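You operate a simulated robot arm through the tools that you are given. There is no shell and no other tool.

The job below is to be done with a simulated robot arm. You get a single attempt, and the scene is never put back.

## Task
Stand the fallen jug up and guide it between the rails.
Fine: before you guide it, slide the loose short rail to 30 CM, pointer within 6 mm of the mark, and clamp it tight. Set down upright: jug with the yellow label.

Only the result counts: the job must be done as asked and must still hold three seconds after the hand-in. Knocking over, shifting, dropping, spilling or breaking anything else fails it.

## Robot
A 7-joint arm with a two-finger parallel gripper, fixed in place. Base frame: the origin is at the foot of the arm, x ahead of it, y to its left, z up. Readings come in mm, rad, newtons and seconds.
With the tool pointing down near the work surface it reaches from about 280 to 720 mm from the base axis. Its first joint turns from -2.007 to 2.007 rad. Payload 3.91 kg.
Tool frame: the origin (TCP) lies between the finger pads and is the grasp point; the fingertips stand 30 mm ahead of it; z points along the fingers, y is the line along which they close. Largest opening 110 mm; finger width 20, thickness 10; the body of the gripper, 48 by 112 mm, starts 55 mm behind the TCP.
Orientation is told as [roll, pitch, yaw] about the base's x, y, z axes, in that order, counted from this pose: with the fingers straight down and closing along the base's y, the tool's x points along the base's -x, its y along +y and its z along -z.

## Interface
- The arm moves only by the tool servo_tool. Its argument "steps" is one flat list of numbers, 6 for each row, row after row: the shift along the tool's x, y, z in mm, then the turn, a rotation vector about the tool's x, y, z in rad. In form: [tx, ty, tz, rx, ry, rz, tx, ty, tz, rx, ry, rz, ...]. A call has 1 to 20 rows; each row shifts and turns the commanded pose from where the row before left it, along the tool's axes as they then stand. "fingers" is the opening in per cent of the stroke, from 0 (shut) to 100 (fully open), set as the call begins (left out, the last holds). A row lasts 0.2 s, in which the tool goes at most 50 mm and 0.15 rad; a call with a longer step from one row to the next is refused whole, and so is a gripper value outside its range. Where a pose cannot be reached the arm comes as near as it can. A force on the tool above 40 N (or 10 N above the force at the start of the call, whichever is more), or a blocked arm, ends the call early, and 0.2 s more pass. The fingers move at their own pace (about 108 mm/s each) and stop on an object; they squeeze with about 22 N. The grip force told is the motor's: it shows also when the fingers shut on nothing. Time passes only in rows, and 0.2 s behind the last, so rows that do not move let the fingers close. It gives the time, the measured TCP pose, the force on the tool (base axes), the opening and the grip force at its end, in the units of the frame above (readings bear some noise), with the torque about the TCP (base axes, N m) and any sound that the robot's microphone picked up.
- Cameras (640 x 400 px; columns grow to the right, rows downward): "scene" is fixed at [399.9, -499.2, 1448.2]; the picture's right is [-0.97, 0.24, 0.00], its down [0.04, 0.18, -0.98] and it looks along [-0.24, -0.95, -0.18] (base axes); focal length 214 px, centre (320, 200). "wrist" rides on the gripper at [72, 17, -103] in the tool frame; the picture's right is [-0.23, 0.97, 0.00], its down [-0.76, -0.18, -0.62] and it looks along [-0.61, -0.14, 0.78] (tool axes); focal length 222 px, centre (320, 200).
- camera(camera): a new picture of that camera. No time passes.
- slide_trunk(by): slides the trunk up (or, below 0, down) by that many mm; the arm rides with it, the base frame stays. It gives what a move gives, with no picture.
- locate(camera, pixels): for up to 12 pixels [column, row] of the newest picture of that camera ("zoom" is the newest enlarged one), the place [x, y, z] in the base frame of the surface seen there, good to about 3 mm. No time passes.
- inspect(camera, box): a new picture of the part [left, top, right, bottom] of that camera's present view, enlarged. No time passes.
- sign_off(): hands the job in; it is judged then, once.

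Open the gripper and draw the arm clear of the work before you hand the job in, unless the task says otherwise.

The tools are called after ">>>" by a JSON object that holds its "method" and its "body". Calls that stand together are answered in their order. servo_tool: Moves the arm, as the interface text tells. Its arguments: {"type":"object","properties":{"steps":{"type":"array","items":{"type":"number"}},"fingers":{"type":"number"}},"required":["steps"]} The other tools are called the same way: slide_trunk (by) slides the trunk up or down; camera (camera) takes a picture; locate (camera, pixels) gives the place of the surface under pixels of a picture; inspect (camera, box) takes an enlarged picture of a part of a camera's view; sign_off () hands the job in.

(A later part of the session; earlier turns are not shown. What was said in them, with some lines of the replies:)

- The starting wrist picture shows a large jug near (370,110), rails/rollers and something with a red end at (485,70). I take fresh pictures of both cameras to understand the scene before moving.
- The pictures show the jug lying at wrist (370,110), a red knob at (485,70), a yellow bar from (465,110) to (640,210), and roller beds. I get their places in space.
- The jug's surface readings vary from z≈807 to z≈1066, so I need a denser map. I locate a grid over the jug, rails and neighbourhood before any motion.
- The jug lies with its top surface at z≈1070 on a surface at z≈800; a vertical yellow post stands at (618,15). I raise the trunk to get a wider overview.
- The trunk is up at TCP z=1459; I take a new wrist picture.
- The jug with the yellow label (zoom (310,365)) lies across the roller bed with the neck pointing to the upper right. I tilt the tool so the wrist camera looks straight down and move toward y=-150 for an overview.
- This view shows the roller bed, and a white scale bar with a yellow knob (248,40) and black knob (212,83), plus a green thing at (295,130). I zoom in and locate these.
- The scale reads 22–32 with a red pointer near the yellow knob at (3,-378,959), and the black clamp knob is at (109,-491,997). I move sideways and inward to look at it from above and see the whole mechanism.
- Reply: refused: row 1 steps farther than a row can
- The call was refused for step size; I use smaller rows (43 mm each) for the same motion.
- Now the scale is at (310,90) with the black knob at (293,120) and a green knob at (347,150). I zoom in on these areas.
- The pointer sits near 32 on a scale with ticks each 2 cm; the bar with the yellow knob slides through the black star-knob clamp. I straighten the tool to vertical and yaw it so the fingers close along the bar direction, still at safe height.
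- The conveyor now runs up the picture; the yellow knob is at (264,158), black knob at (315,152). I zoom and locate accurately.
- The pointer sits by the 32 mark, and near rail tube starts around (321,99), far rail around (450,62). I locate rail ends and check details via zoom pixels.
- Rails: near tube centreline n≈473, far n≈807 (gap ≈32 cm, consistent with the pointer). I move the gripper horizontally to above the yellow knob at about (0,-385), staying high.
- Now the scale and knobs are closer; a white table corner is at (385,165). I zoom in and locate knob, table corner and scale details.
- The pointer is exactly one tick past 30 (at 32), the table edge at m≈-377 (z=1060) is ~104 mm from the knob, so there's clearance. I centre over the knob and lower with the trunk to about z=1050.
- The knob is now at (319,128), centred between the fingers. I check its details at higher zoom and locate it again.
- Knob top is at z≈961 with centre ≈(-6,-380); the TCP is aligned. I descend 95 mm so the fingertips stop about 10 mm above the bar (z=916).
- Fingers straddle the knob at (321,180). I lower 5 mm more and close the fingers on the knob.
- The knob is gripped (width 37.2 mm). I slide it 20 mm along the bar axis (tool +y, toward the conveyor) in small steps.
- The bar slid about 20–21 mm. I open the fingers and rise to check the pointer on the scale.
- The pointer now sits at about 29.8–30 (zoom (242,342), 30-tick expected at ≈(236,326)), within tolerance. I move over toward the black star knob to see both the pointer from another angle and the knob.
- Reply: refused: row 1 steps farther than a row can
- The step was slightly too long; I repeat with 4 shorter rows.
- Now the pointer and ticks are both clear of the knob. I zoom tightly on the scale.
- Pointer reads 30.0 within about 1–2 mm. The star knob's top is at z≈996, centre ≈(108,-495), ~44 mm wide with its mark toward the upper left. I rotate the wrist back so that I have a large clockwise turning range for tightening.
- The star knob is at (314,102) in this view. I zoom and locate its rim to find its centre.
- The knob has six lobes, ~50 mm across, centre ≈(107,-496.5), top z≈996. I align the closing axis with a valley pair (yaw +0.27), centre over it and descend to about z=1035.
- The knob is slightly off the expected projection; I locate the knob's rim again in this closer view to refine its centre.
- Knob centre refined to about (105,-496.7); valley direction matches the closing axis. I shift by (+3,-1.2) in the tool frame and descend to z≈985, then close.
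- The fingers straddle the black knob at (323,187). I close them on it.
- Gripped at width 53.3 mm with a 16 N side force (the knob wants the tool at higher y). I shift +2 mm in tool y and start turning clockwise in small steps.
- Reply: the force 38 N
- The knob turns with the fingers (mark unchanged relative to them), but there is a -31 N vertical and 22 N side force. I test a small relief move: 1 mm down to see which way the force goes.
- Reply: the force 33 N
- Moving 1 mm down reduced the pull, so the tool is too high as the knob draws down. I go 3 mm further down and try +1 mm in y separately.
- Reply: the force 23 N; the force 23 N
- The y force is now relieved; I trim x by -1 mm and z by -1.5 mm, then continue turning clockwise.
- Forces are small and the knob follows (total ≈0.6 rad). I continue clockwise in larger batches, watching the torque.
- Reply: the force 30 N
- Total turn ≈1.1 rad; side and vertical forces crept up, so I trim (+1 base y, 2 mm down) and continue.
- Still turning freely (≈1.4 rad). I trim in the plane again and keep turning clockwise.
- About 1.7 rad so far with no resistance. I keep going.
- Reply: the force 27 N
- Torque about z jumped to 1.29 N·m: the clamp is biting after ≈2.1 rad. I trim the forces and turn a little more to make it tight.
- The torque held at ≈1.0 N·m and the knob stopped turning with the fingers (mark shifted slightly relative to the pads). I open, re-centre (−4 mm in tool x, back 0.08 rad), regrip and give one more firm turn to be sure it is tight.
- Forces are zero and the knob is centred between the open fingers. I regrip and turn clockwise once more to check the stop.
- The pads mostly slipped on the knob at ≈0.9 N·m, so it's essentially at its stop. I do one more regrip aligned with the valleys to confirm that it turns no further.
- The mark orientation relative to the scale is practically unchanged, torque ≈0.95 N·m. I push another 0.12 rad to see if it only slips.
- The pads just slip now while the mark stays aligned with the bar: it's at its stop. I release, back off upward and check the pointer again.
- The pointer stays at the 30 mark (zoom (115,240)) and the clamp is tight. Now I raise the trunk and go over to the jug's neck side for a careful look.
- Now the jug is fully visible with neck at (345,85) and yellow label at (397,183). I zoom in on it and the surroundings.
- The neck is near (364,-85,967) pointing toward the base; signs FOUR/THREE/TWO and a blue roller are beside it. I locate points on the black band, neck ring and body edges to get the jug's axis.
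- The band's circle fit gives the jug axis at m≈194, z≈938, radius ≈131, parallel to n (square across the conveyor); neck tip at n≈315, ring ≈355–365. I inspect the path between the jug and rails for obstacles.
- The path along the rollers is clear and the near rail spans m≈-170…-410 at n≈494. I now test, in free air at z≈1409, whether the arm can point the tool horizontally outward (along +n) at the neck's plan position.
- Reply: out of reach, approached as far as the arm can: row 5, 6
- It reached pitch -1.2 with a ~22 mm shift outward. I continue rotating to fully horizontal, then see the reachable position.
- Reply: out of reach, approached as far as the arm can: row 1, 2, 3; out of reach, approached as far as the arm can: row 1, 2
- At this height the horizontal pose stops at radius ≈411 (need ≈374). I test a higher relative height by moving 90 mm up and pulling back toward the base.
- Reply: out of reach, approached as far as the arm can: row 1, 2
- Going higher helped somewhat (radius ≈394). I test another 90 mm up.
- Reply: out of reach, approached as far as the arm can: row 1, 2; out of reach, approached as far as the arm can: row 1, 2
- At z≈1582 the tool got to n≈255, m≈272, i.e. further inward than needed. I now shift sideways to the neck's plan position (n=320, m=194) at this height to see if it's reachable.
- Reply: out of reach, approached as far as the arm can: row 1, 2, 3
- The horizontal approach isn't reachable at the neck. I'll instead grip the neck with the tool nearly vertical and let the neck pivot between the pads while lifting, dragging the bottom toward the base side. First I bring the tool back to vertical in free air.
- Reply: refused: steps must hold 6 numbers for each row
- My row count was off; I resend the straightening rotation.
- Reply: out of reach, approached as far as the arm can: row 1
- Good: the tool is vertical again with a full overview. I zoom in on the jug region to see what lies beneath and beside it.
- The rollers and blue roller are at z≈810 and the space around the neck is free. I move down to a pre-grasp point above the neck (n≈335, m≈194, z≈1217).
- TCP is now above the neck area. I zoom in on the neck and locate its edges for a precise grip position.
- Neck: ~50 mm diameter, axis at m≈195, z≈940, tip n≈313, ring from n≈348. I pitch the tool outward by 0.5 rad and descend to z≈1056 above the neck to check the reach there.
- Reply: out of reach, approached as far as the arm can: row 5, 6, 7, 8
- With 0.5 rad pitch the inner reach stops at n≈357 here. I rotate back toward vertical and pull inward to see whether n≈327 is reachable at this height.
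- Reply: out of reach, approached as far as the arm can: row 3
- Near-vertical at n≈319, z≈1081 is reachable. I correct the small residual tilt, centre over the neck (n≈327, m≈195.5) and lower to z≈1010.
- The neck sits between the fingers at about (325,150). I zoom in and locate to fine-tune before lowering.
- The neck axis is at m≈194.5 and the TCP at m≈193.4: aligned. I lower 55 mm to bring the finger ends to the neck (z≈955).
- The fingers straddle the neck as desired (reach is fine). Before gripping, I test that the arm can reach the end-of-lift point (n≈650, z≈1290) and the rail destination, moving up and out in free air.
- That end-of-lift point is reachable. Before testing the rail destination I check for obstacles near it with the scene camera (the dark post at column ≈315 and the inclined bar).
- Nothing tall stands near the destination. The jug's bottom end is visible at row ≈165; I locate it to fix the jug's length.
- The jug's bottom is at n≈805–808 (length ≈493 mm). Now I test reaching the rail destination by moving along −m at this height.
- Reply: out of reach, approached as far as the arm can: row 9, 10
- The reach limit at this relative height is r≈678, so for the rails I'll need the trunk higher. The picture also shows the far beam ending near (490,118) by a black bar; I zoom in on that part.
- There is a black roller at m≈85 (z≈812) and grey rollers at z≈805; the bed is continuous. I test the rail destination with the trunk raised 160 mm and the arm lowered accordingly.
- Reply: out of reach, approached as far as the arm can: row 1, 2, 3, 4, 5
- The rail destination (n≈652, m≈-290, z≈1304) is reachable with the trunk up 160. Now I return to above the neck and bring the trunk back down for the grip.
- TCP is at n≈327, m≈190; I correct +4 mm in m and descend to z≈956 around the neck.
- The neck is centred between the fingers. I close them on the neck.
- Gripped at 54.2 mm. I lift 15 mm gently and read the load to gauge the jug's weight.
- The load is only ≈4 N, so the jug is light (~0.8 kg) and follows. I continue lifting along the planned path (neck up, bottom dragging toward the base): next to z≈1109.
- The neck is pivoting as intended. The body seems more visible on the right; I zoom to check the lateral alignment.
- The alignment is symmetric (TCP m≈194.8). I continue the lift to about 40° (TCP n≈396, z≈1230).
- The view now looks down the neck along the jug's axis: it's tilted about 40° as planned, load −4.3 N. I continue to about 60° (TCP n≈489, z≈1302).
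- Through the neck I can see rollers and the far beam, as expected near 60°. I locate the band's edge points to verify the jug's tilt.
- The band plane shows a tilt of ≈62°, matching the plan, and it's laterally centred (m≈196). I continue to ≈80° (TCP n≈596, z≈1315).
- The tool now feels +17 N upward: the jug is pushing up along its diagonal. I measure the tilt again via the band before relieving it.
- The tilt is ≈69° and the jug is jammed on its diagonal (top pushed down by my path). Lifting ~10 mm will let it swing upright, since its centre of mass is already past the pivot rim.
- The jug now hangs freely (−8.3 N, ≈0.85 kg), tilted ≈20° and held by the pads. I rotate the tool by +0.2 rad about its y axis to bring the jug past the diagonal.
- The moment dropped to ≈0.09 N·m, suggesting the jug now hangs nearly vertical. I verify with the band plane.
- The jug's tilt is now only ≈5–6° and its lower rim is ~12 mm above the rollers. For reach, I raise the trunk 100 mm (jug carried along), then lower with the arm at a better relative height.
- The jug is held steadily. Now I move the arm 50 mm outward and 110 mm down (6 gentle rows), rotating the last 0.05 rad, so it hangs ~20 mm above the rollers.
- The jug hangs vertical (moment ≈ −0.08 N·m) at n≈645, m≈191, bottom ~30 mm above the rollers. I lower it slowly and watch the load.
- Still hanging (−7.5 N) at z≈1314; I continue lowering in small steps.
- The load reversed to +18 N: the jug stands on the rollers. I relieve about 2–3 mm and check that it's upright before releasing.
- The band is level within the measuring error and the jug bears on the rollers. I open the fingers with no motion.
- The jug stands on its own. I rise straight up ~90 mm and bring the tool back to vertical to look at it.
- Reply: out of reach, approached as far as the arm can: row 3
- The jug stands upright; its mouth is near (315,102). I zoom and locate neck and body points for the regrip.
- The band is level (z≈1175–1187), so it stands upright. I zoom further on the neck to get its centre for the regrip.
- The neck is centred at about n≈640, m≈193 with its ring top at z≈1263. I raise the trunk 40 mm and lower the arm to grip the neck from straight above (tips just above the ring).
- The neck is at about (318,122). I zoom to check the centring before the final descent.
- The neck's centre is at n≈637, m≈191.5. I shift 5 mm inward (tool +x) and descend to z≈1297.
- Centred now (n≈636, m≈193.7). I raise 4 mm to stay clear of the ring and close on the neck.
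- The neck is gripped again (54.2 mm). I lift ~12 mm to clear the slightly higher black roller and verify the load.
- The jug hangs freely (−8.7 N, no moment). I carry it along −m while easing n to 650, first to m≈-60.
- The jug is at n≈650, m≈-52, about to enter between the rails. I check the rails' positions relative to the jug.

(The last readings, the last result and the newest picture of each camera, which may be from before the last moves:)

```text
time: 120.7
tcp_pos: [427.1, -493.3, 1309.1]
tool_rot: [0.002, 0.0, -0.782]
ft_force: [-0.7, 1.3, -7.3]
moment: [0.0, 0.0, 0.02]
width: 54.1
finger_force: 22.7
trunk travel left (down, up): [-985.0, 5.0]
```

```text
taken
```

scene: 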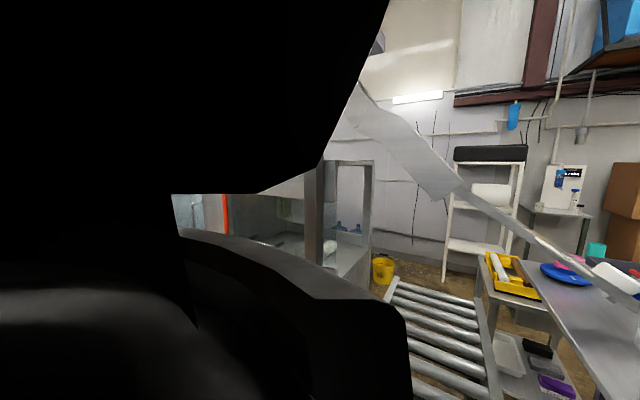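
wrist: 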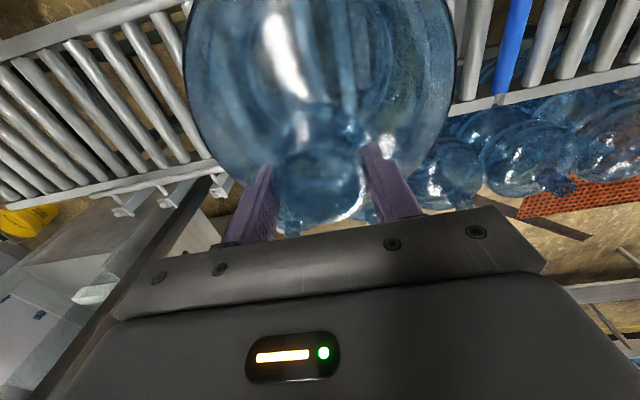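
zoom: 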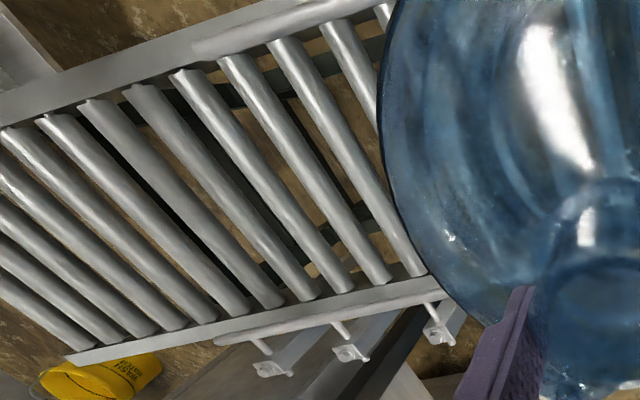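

The near rail (zoom (200,47)→(340,8)) and far rail (zoom (220,338)→(440,292)) are visible. I locate points along both.

>>> {"method": "locate", "body": {"camera": "zoom", "pixels": [[198, 47], [230, 38], [270, 28], [330, 10], [218, 338], [260, 330], [320, 317], [380, 304], [420, 296], [440, 291], [365, 3], [345, 332]]}}

```text
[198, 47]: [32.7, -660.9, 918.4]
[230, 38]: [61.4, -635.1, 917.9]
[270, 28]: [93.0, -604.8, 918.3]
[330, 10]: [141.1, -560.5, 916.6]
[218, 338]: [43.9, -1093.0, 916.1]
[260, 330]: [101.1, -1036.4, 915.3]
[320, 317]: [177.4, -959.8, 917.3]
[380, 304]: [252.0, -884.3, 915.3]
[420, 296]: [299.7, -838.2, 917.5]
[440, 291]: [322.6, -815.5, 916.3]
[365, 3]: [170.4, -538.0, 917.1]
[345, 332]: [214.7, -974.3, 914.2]
```

Gap centre comes out at n≈648–650 with ±15 mm clearance; the jug axis is at n≈650. I lower 6 mm and move on to m≈-200 in gentle rows, then re-check.

>>> {"method": "servo_tool", "body": {"steps": [0, -8, 2, 0, 0, 0, 0, -15, 2, 0, 0, 0, 0, -18, 2, 0, 0, 0, 0, -18, 0, 0, 0, 0, 0, -18, 0, 0, 0, 0, 0, -18, 0, 0, 0, 0, 0, -18, 0, 0, 0, 0, 0, -18, 0, 0, 0, 0, 0, -12, 0, 0, 0, 0, 0, -6, 0, 0, 0, 0, 0, 0, 0, 0, 0, 0]}}

>>> {"method": "camera", "body": {"camera": "wrist"}}

```text
time: 123.1
tcp_pos: [318.8, -601.1, 1304.2]
tool_rot: [0.002, 0.0, -0.783]
ft_force: [0.1, -0.7, -8.0]
moment: [0.0, 0.0, 0.02]
width: 54.1
finger_force: 22.0
trunk travel left (down, up): [-985.0, 5.0]
```

```text
taken
```

wrist: 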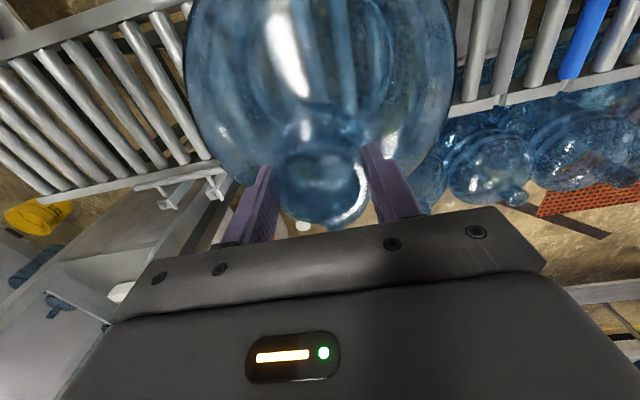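

No rail contact (only the 8 N weight), now at n≈649, m≈-205. I continue to m≈-288.

>>> {"method": "servo_tool", "body": {"steps": [0, -8, 0, 0, 0, 0, 0, -14, 0, 0, 0, 0, 0, -16, 0, 0, 0, 0, 0, -16, 0, 0, 0, 0, 0, -14, 0, 0, 0, 0, 0, -10, 0, 0, 0, 0, 0, -5, 0, 0, 0, 0, 0, 0, 0, 0, 0, 0]}}

>>> {"method": "camera", "body": {"camera": "wrist"}}

>>> {"method": "inspect", "body": {"camera": "wrist", "box": [0, 0, 300, 230]}}

```text
time: 124.9
tcp_pos: [261.6, -658.4, 1306.2]
tool_rot: [0.0, 0.001, -0.781]
ft_force: [-0.2, 0.5, -8.5]
moment: [0.0, 0.01, 0.01]
width: 54.2
finger_force: 22.3
trunk travel left (down, up): [-985.0, 5.0]
```

```text
taken
```

wrist: 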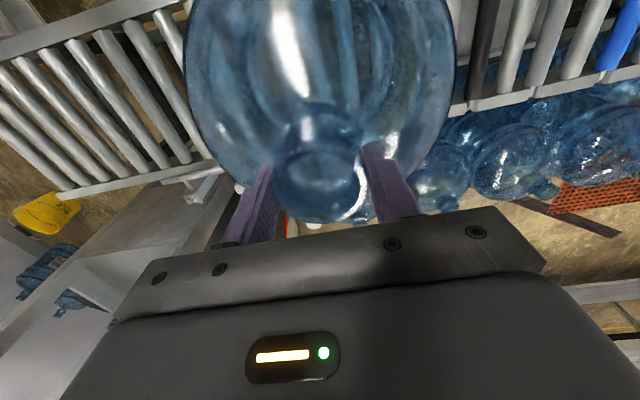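

```text
1.74 times, centred on (150, 115) of wrist
```

zoom: 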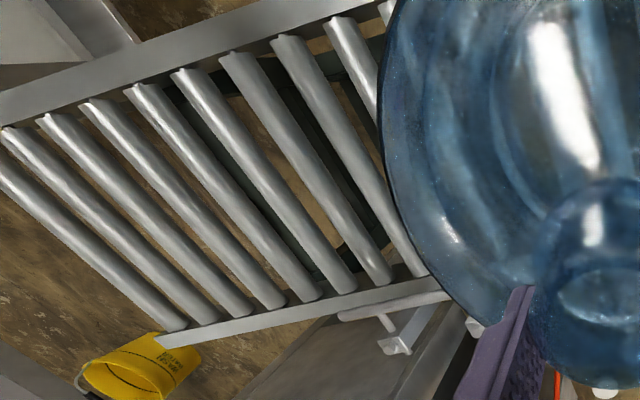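

The jug is between the rails at n≈648, m≈-286 with no contact forces. I go 10 mm further to be central along the short rail, then lower onto the rollers.

>>> {"method": "servo_tool", "body": {"steps": [0, -5, 0, 0, 0, 0, 0, -5, 0, 0, 0, 0, 0, 0, 0, 0, 0, 0]}}

>>> {"method": "servo_tool", "body": {"steps": [0, 0, 2, 0, 0, 0, 0, 0, 2, 0, 0, 0, 0, 0, 0, 0, 0, 0]}}

```text
time: 125.7
tcp_pos: [255.7, -665.6, 1305.1]
tool_rot: [0.001, 0.0, -0.782]
ft_force: [0.4, 0.1, -8.5]
moment: [0.03, -0.02, -0.01]
width: 54.1
finger_force: 21.8
trunk travel left (down, up): [-985.0, 5.0]
```

```text
time: 126.5
tcp_pos: [256.6, -665.7, 1300.6]
tool_rot: [0.003, 0.0, -0.782]
ft_force: [0.8, 0.1, -7.9]
moment: [-0.04, -0.01, -0.03]
width: 54.4
finger_force: 22.2
trunk travel left (down, up): [-985.0, 5.0]
```

Still hanging at z≈1300.6. I lower further in 2 mm rows until the load shifts to the rollers.

>>> {"method": "servo_tool", "body": {"steps": [0, 0, 2, 0, 0, 0, 0, 0, 2, 0, 0, 0, 0, 0, 0, 0, 0, 0]}}

>>> {"method": "servo_tool", "body": {"steps": [0, 0, 2, 0, 0, 0, 0, 0, 0, 0, 0, 0]}}

```text
time: 127.3
tcp_pos: [255.1, -664.1, 1298.4]
tool_rot: [0.0, -0.001, -0.781]
ft_force: [0.8, -0.9, -1.0]
moment: [0.28, 0.43, 0.04]
width: 54.3
finger_force: 22.3
trunk travel left (down, up): [-985.0, 5.0]
```

```text
time: 127.9
tcp_pos: [256.4, -663.7, 1298.5]
tool_rot: [-0.001, -0.007, -0.781]
ft_force: [2.7, -4.0, 12.5]
moment: [0.18, 0.05, -0.13]
width: 54.3
finger_force: 22.2
trunk travel left (down, up): [-985.0, 5.0]
```

The jug now bears on the rollers (+12.5 N). I relieve 1.5 mm and check the band for level before releasing.

>>> {"method": "servo_tool", "body": {"steps": [0, 0, -1.4, 0, 0, 0, 0, 0, 0, 0, 0, 0]}}

>>> {"method": "camera", "body": {"camera": "wrist"}}

>>> {"method": "locate", "body": {"camera": "wrist", "pixels": [[190, 60], [188, 90], [198, 130], [215, 160], [200, 15], [452, 40], [452, 80], [445, 110], [430, 140], [412, 170], [318, 222], [225, 172]]}}

```text
time: 128.5
tcp_pos: [255.9, -664.5, 1298.3]
tool_rot: [0.003, -0.003, -0.782]
ft_force: [4.5, -2.9, 12.0]
moment: [-0.27, -0.32, -0.1]
width: 54.1
finger_force: 22.0
trunk travel left (down, up): [-985.0, 5.0]
```

```text
taken
```

wrist: 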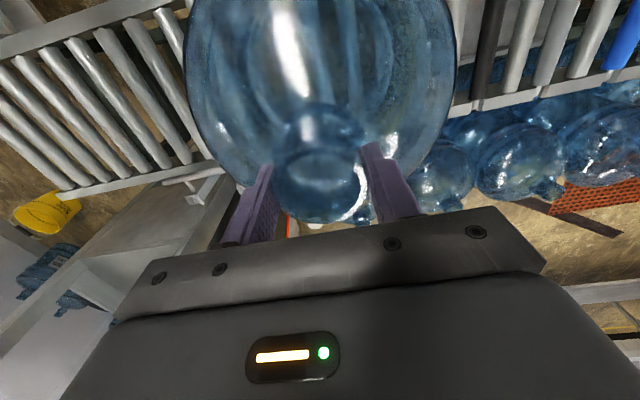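

```text
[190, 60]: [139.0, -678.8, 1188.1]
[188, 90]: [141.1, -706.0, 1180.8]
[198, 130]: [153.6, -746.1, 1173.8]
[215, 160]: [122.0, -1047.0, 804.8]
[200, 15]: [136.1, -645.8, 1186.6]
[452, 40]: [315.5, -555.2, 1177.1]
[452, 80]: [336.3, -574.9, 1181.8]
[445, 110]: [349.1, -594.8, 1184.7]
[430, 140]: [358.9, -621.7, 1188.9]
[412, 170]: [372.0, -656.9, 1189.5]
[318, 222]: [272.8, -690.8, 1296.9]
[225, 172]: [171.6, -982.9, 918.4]
```

The band is level. There's still +12 N, so I rise another 2 mm to relieve it, then open the fingers.

>>> {"method": "servo_tool", "body": {"steps": [0, 0, -1.5, 0, 0, 0, 0, 0, 0, 0, 0, 0]}}

```text
time: 129.1
tcp_pos: [255.8, -662.5, 1299.0]
tool_rot: [0.001, -0.001, -0.782]
ft_force: [3.0, -3.5, 8.8]
moment: [-0.31, -0.16, -0.02]
width: 54.1
finger_force: 22.2
trunk travel left (down, up): [-985.0, 5.0]
```

Slightly less load; I ease a bit more and then open.

>>> {"method": "servo_tool", "body": {"steps": [-0.6, 0, -1.2, 0, 0, 0, 0, 0, 0, 0, 0, 0]}}

>>> {"method": "servo_tool", "body": {"steps": [0, 0, 0, 0, 0, 0, 0, 0, 0, 0, 0, 0, 0, 0, 0, 0, 0, 0], "fingers": 100}}

>>> {"method": "camera", "body": {"camera": "wrist"}}

```text
time: 129.7
tcp_pos: [255.5, -664.0, 1297.4]
tool_rot: [0.004, 0.0, -0.783]
ft_force: [0.8, -1.0, 3.2]
moment: [0.19, 0.35, 0.03]
width: 54.1
finger_force: 22.2
trunk travel left (down, up): [-985.0, 5.0]
```

```text
time: 130.5
tcp_pos: [256.2, -664.0, 1298.4]
tool_rot: [0.003, 0.0, -0.781]
ft_force: [0.4, 0.6, -0.3]
moment: [-0.03, 0.01, 0.0]
width: 109.9
finger_force: 0.2
trunk travel left (down, up): [-985.0, 5.0]
```

```text
taken
```

wrist: 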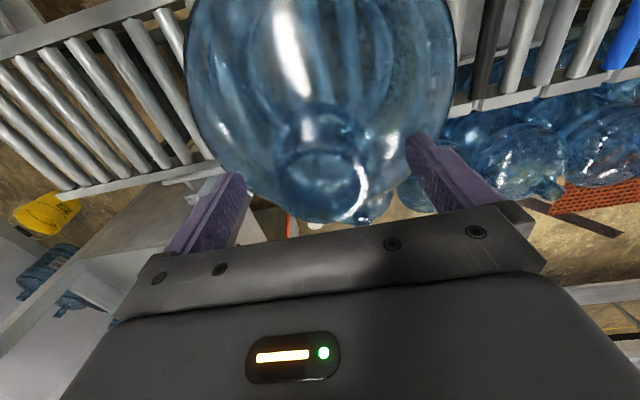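

The jug stands by itself between the rails. I withdraw up and inward (the neck leaves between the open fingers), keeping within reach.

>>> {"method": "servo_tool", "body": {"steps": [2, 0, -12, 0, 0, 0, 8, 0, -20, 0, 0, 0, 15, 0, -25, 0, 0, 0, 20, 0, -25, 0, 0, 0, 25, 0, -25, 0, 0, 0, 30, 0, -20, 0, 0, 0, 30, 0, 0, 0, 0, 0, 30, 0, 0, 0, 0, 0, 0, 0, 0, 0, 0, 0]}}

>>> {"method": "camera", "body": {"camera": "wrist"}}

>>> {"method": "camera", "body": {"camera": "scene"}}

```text
time: 132.5
tcp_pos: [143.1, -552.9, 1426.2]
tool_rot: [0.002, 0.0, -0.782]
ft_force: [0.7, -0.3, 1.1]
moment: [0.03, 0.0, 0.02]
width: 110.0
finger_force: 0.2
trunk travel left (down, up): [-985.0, 5.0]
```

```text
taken
```

wrist: 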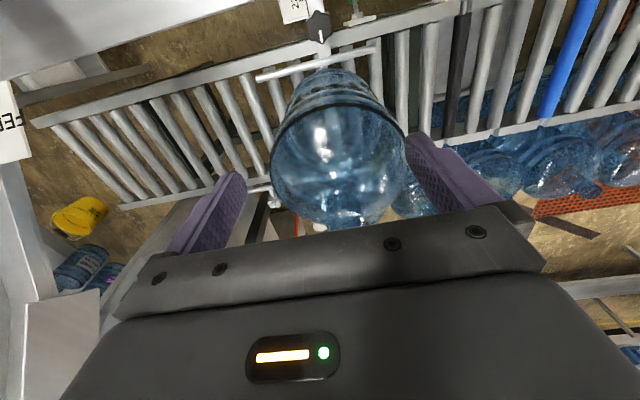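

```text
taken
```

scene: 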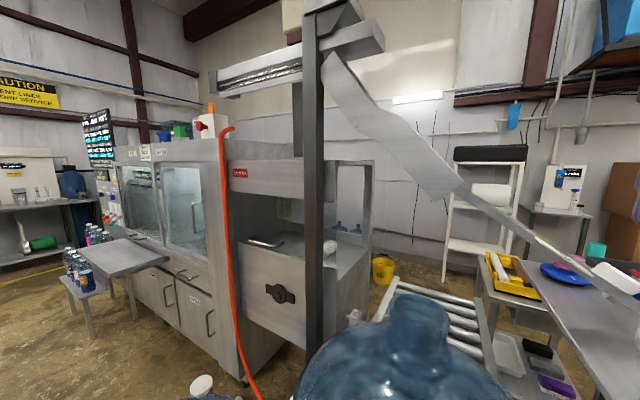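

The jug stands upright between the rails in both views. I zoom in to check its position relative to both rails and the pointer.

>>> {"method": "inspect", "body": {"camera": "wrist", "box": [230, 0, 440, 240]}}

>>> {"method": "inspect", "body": {"camera": "scene", "box": [280, 240, 540, 400]}}

>>> {"method": "locate", "body": {"camera": "wrist", "pixels": [[258, 77], [300, 67], [340, 57], [376, 48], [268, 190], [255, 188], [340, 75], [300, 100], [385, 95], [275, 150], [400, 130], [340, 215]]}}

```text
1.67 times, centred on (335, 120) of wrist
```

zoom: 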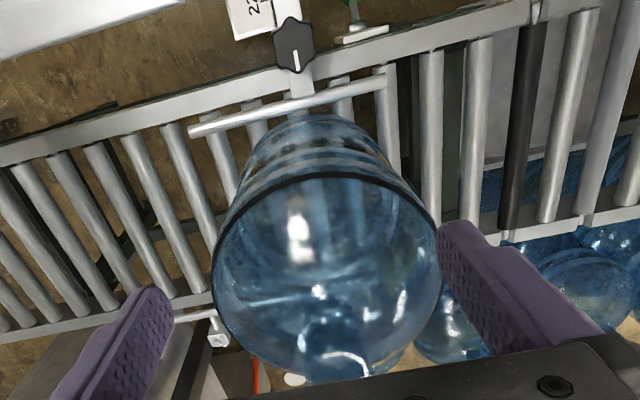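

```text
2.46 times, centred on (410, 320) of scene
```

zoom: 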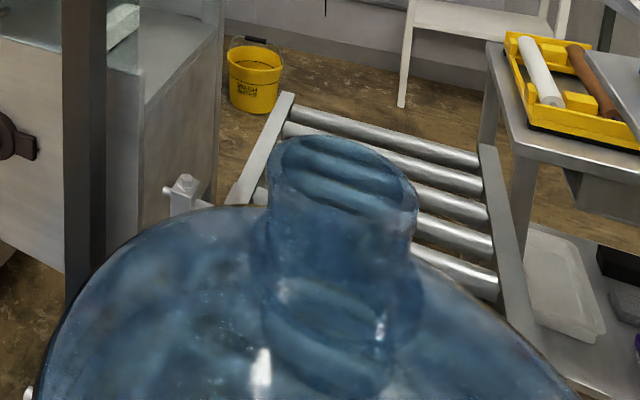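

```text
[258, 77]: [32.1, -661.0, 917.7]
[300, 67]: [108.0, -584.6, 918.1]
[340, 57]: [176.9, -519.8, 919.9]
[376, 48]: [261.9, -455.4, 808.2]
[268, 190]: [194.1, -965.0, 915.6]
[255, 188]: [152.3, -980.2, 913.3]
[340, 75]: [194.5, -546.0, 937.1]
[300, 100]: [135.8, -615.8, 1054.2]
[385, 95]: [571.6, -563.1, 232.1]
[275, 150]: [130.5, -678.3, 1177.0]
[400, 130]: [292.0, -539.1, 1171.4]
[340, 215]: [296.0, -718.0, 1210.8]
```

The jug's near edge (n≈521) is clear of the near rail (n≈490) and it's centred. I pull the arm further inward to check the scale once more.

>>> {"method": "servo_tool", "body": {"steps": [40, 0, 0, 0, 0, 0, 40, 0, 0, 0, 0, 0, 40, 0, 0, 0, 0, 0, 40, 0, 0, 0, 0, 0, 40, 0, 0, 0, 0, 0, 20, 20, 0, 0, 0, 0, 0, 0, 0, 0, 0, 0]}}

>>> {"method": "camera", "body": {"camera": "wrist"}}

```text
time: 134.1
tcp_pos: [0.4, -383.9, 1424.1]
tool_rot: [0.001, 0.0, -0.783]
ft_force: [0.2, 0.8, -0.5]
moment: [0.05, 0.01, 0.01]
width: 110.1
finger_force: 0.0
trunk travel left (down, up): [-985.0, 5.0]
```

```text
taken
```

wrist: 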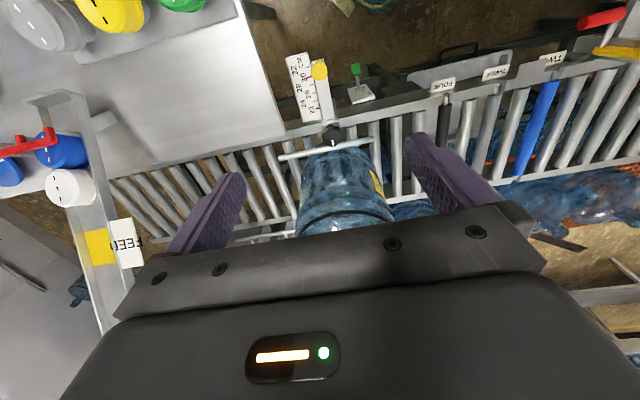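

The whole station is visible: jug between the rails, knob mark pointing along the bar. I zoom in on the scale and on the jug.

>>> {"method": "inspect", "body": {"camera": "wrist", "box": [270, 40, 366, 150]}}

>>> {"method": "inspect", "body": {"camera": "wrist", "box": [240, 110, 440, 240]}}

>>> {"method": "inspect", "body": {"camera": "wrist", "box": [0, 0, 260, 300]}}

```text
3.64 times, centred on (318, 95) of wrist
```

zoom: 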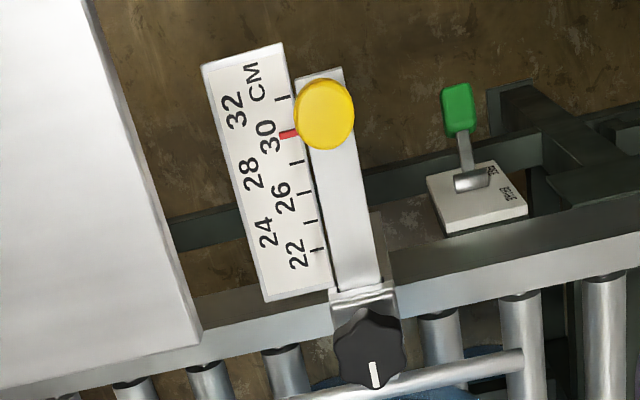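

```text
3.08 times, centred on (340, 175) of wrist
```

zoom: 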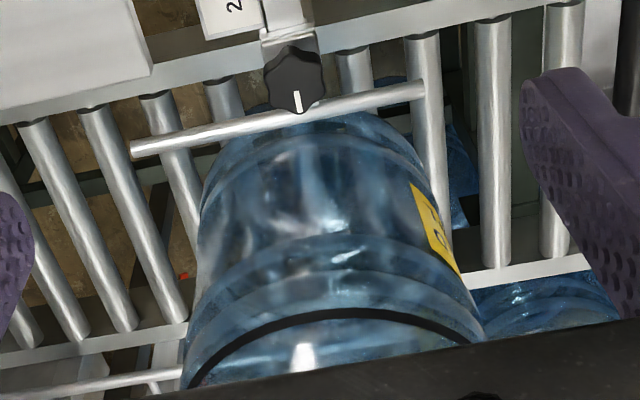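

```text
1.33 times, centred on (130, 150) of wrist
```

zoom: 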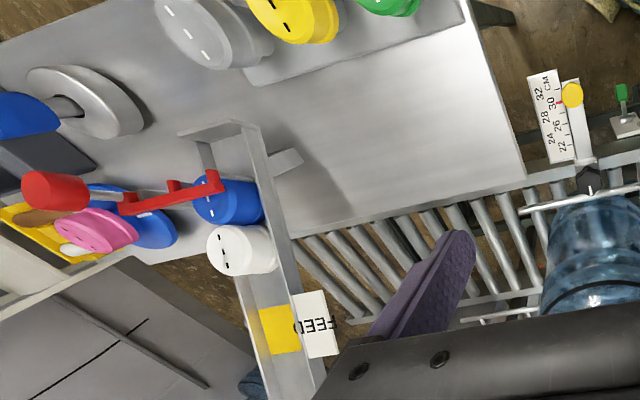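

The pointer reads within ≈2–3 mm of 30 (zoom (288,134)) and the knob is at its stop. I wait a few seconds with the arm still and compare the jug's position in the scene view to be sure it doesn't drift.

>>> {"method": "servo_tool", "body": {"steps": [0, 0, 0, 0, 0, 0, 0, 0, 0, 0, 0, 0, 0, 0, 0, 0, 0, 0, 0, 0, 0, 0, 0, 0, 0, 0, 0, 0, 0, 0, 0, 0, 0, 0, 0, 0, 0, 0, 0, 0, 0, 0, 0, 0, 0, 0, 0, 0, 0, 0, 0, 0, 0, 0, 0, 0, 0, 0, 0, 0, 0, 0, 0, 0, 0, 0, 0, 0, 0, 0, 0, 0, 0, 0, 0, 0, 0, 0, 0, 0, 0, 0, 0, 0]}}

>>> {"method": "camera", "body": {"camera": "scene"}}

>>> {"method": "camera", "body": {"camera": "wrist"}}

```text
time: 137.1
tcp_pos: [2.6, -384.0, 1424.4]
tool_rot: [-0.001, 0.001, -0.783]
ft_force: [0.6, -0.1, 0.1]
moment: [-0.01, -0.01, 0.01]
width: 110.1
finger_force: 0.1
trunk travel left (down, up): [-985.0, 5.0]
```

```text
taken
```

scene: 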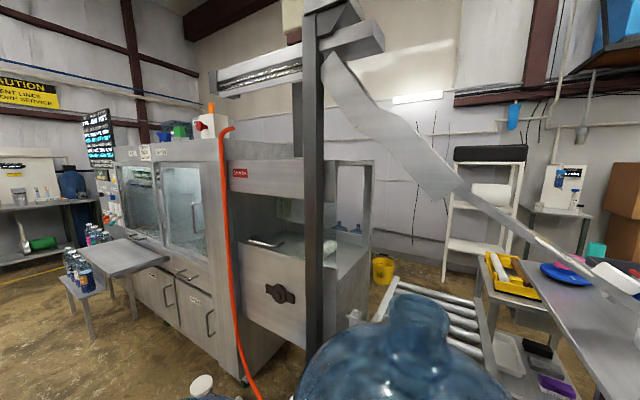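

```text
taken
```

wrist: 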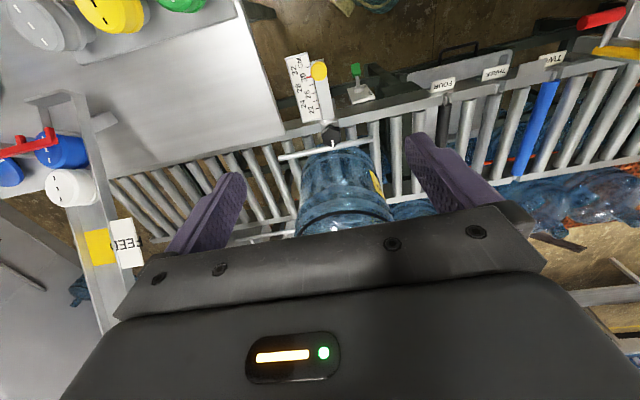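

The jug hasn't moved (same place in both pictures), it stands upright between the rails, the pointer is at 30 with the clamp tight, and the gripper is open and clear. I hand the job in.

>>> {"method": "sign_off", "body": {}}

```text
The job is handed in.
```

The jug with the yellow label is standing upright on the rollers between the rails, and I've handed the job in. It hadn't moved in the last pictures, several seconds after I let go of it.

- **Short rail:** I slid it from 32 to 30 CM before moving the jug. The pointer reads within about 2–3 mm of the mark, against the 6 mm allowed.
- **Clamp:** I turned the black knob clockwise by a little over 2 rad, until it hit its stop. The last turns only slipped on the knob, at about 1 N·m.
- **Jug:** I lifted it by the neck, stood it on the rollers, gripped it again from above and carried it in. I lifted it about 12 mm to clear the slightly higher black roller. It sits about midway between the two rails, with roughly 15 mm of clearance on each side, and touched neither rail on the way in.

I felt no contact with anything else, and nothing else looked disturbed in the pictures. The gripper is open, and the arm is raised clear of the work.
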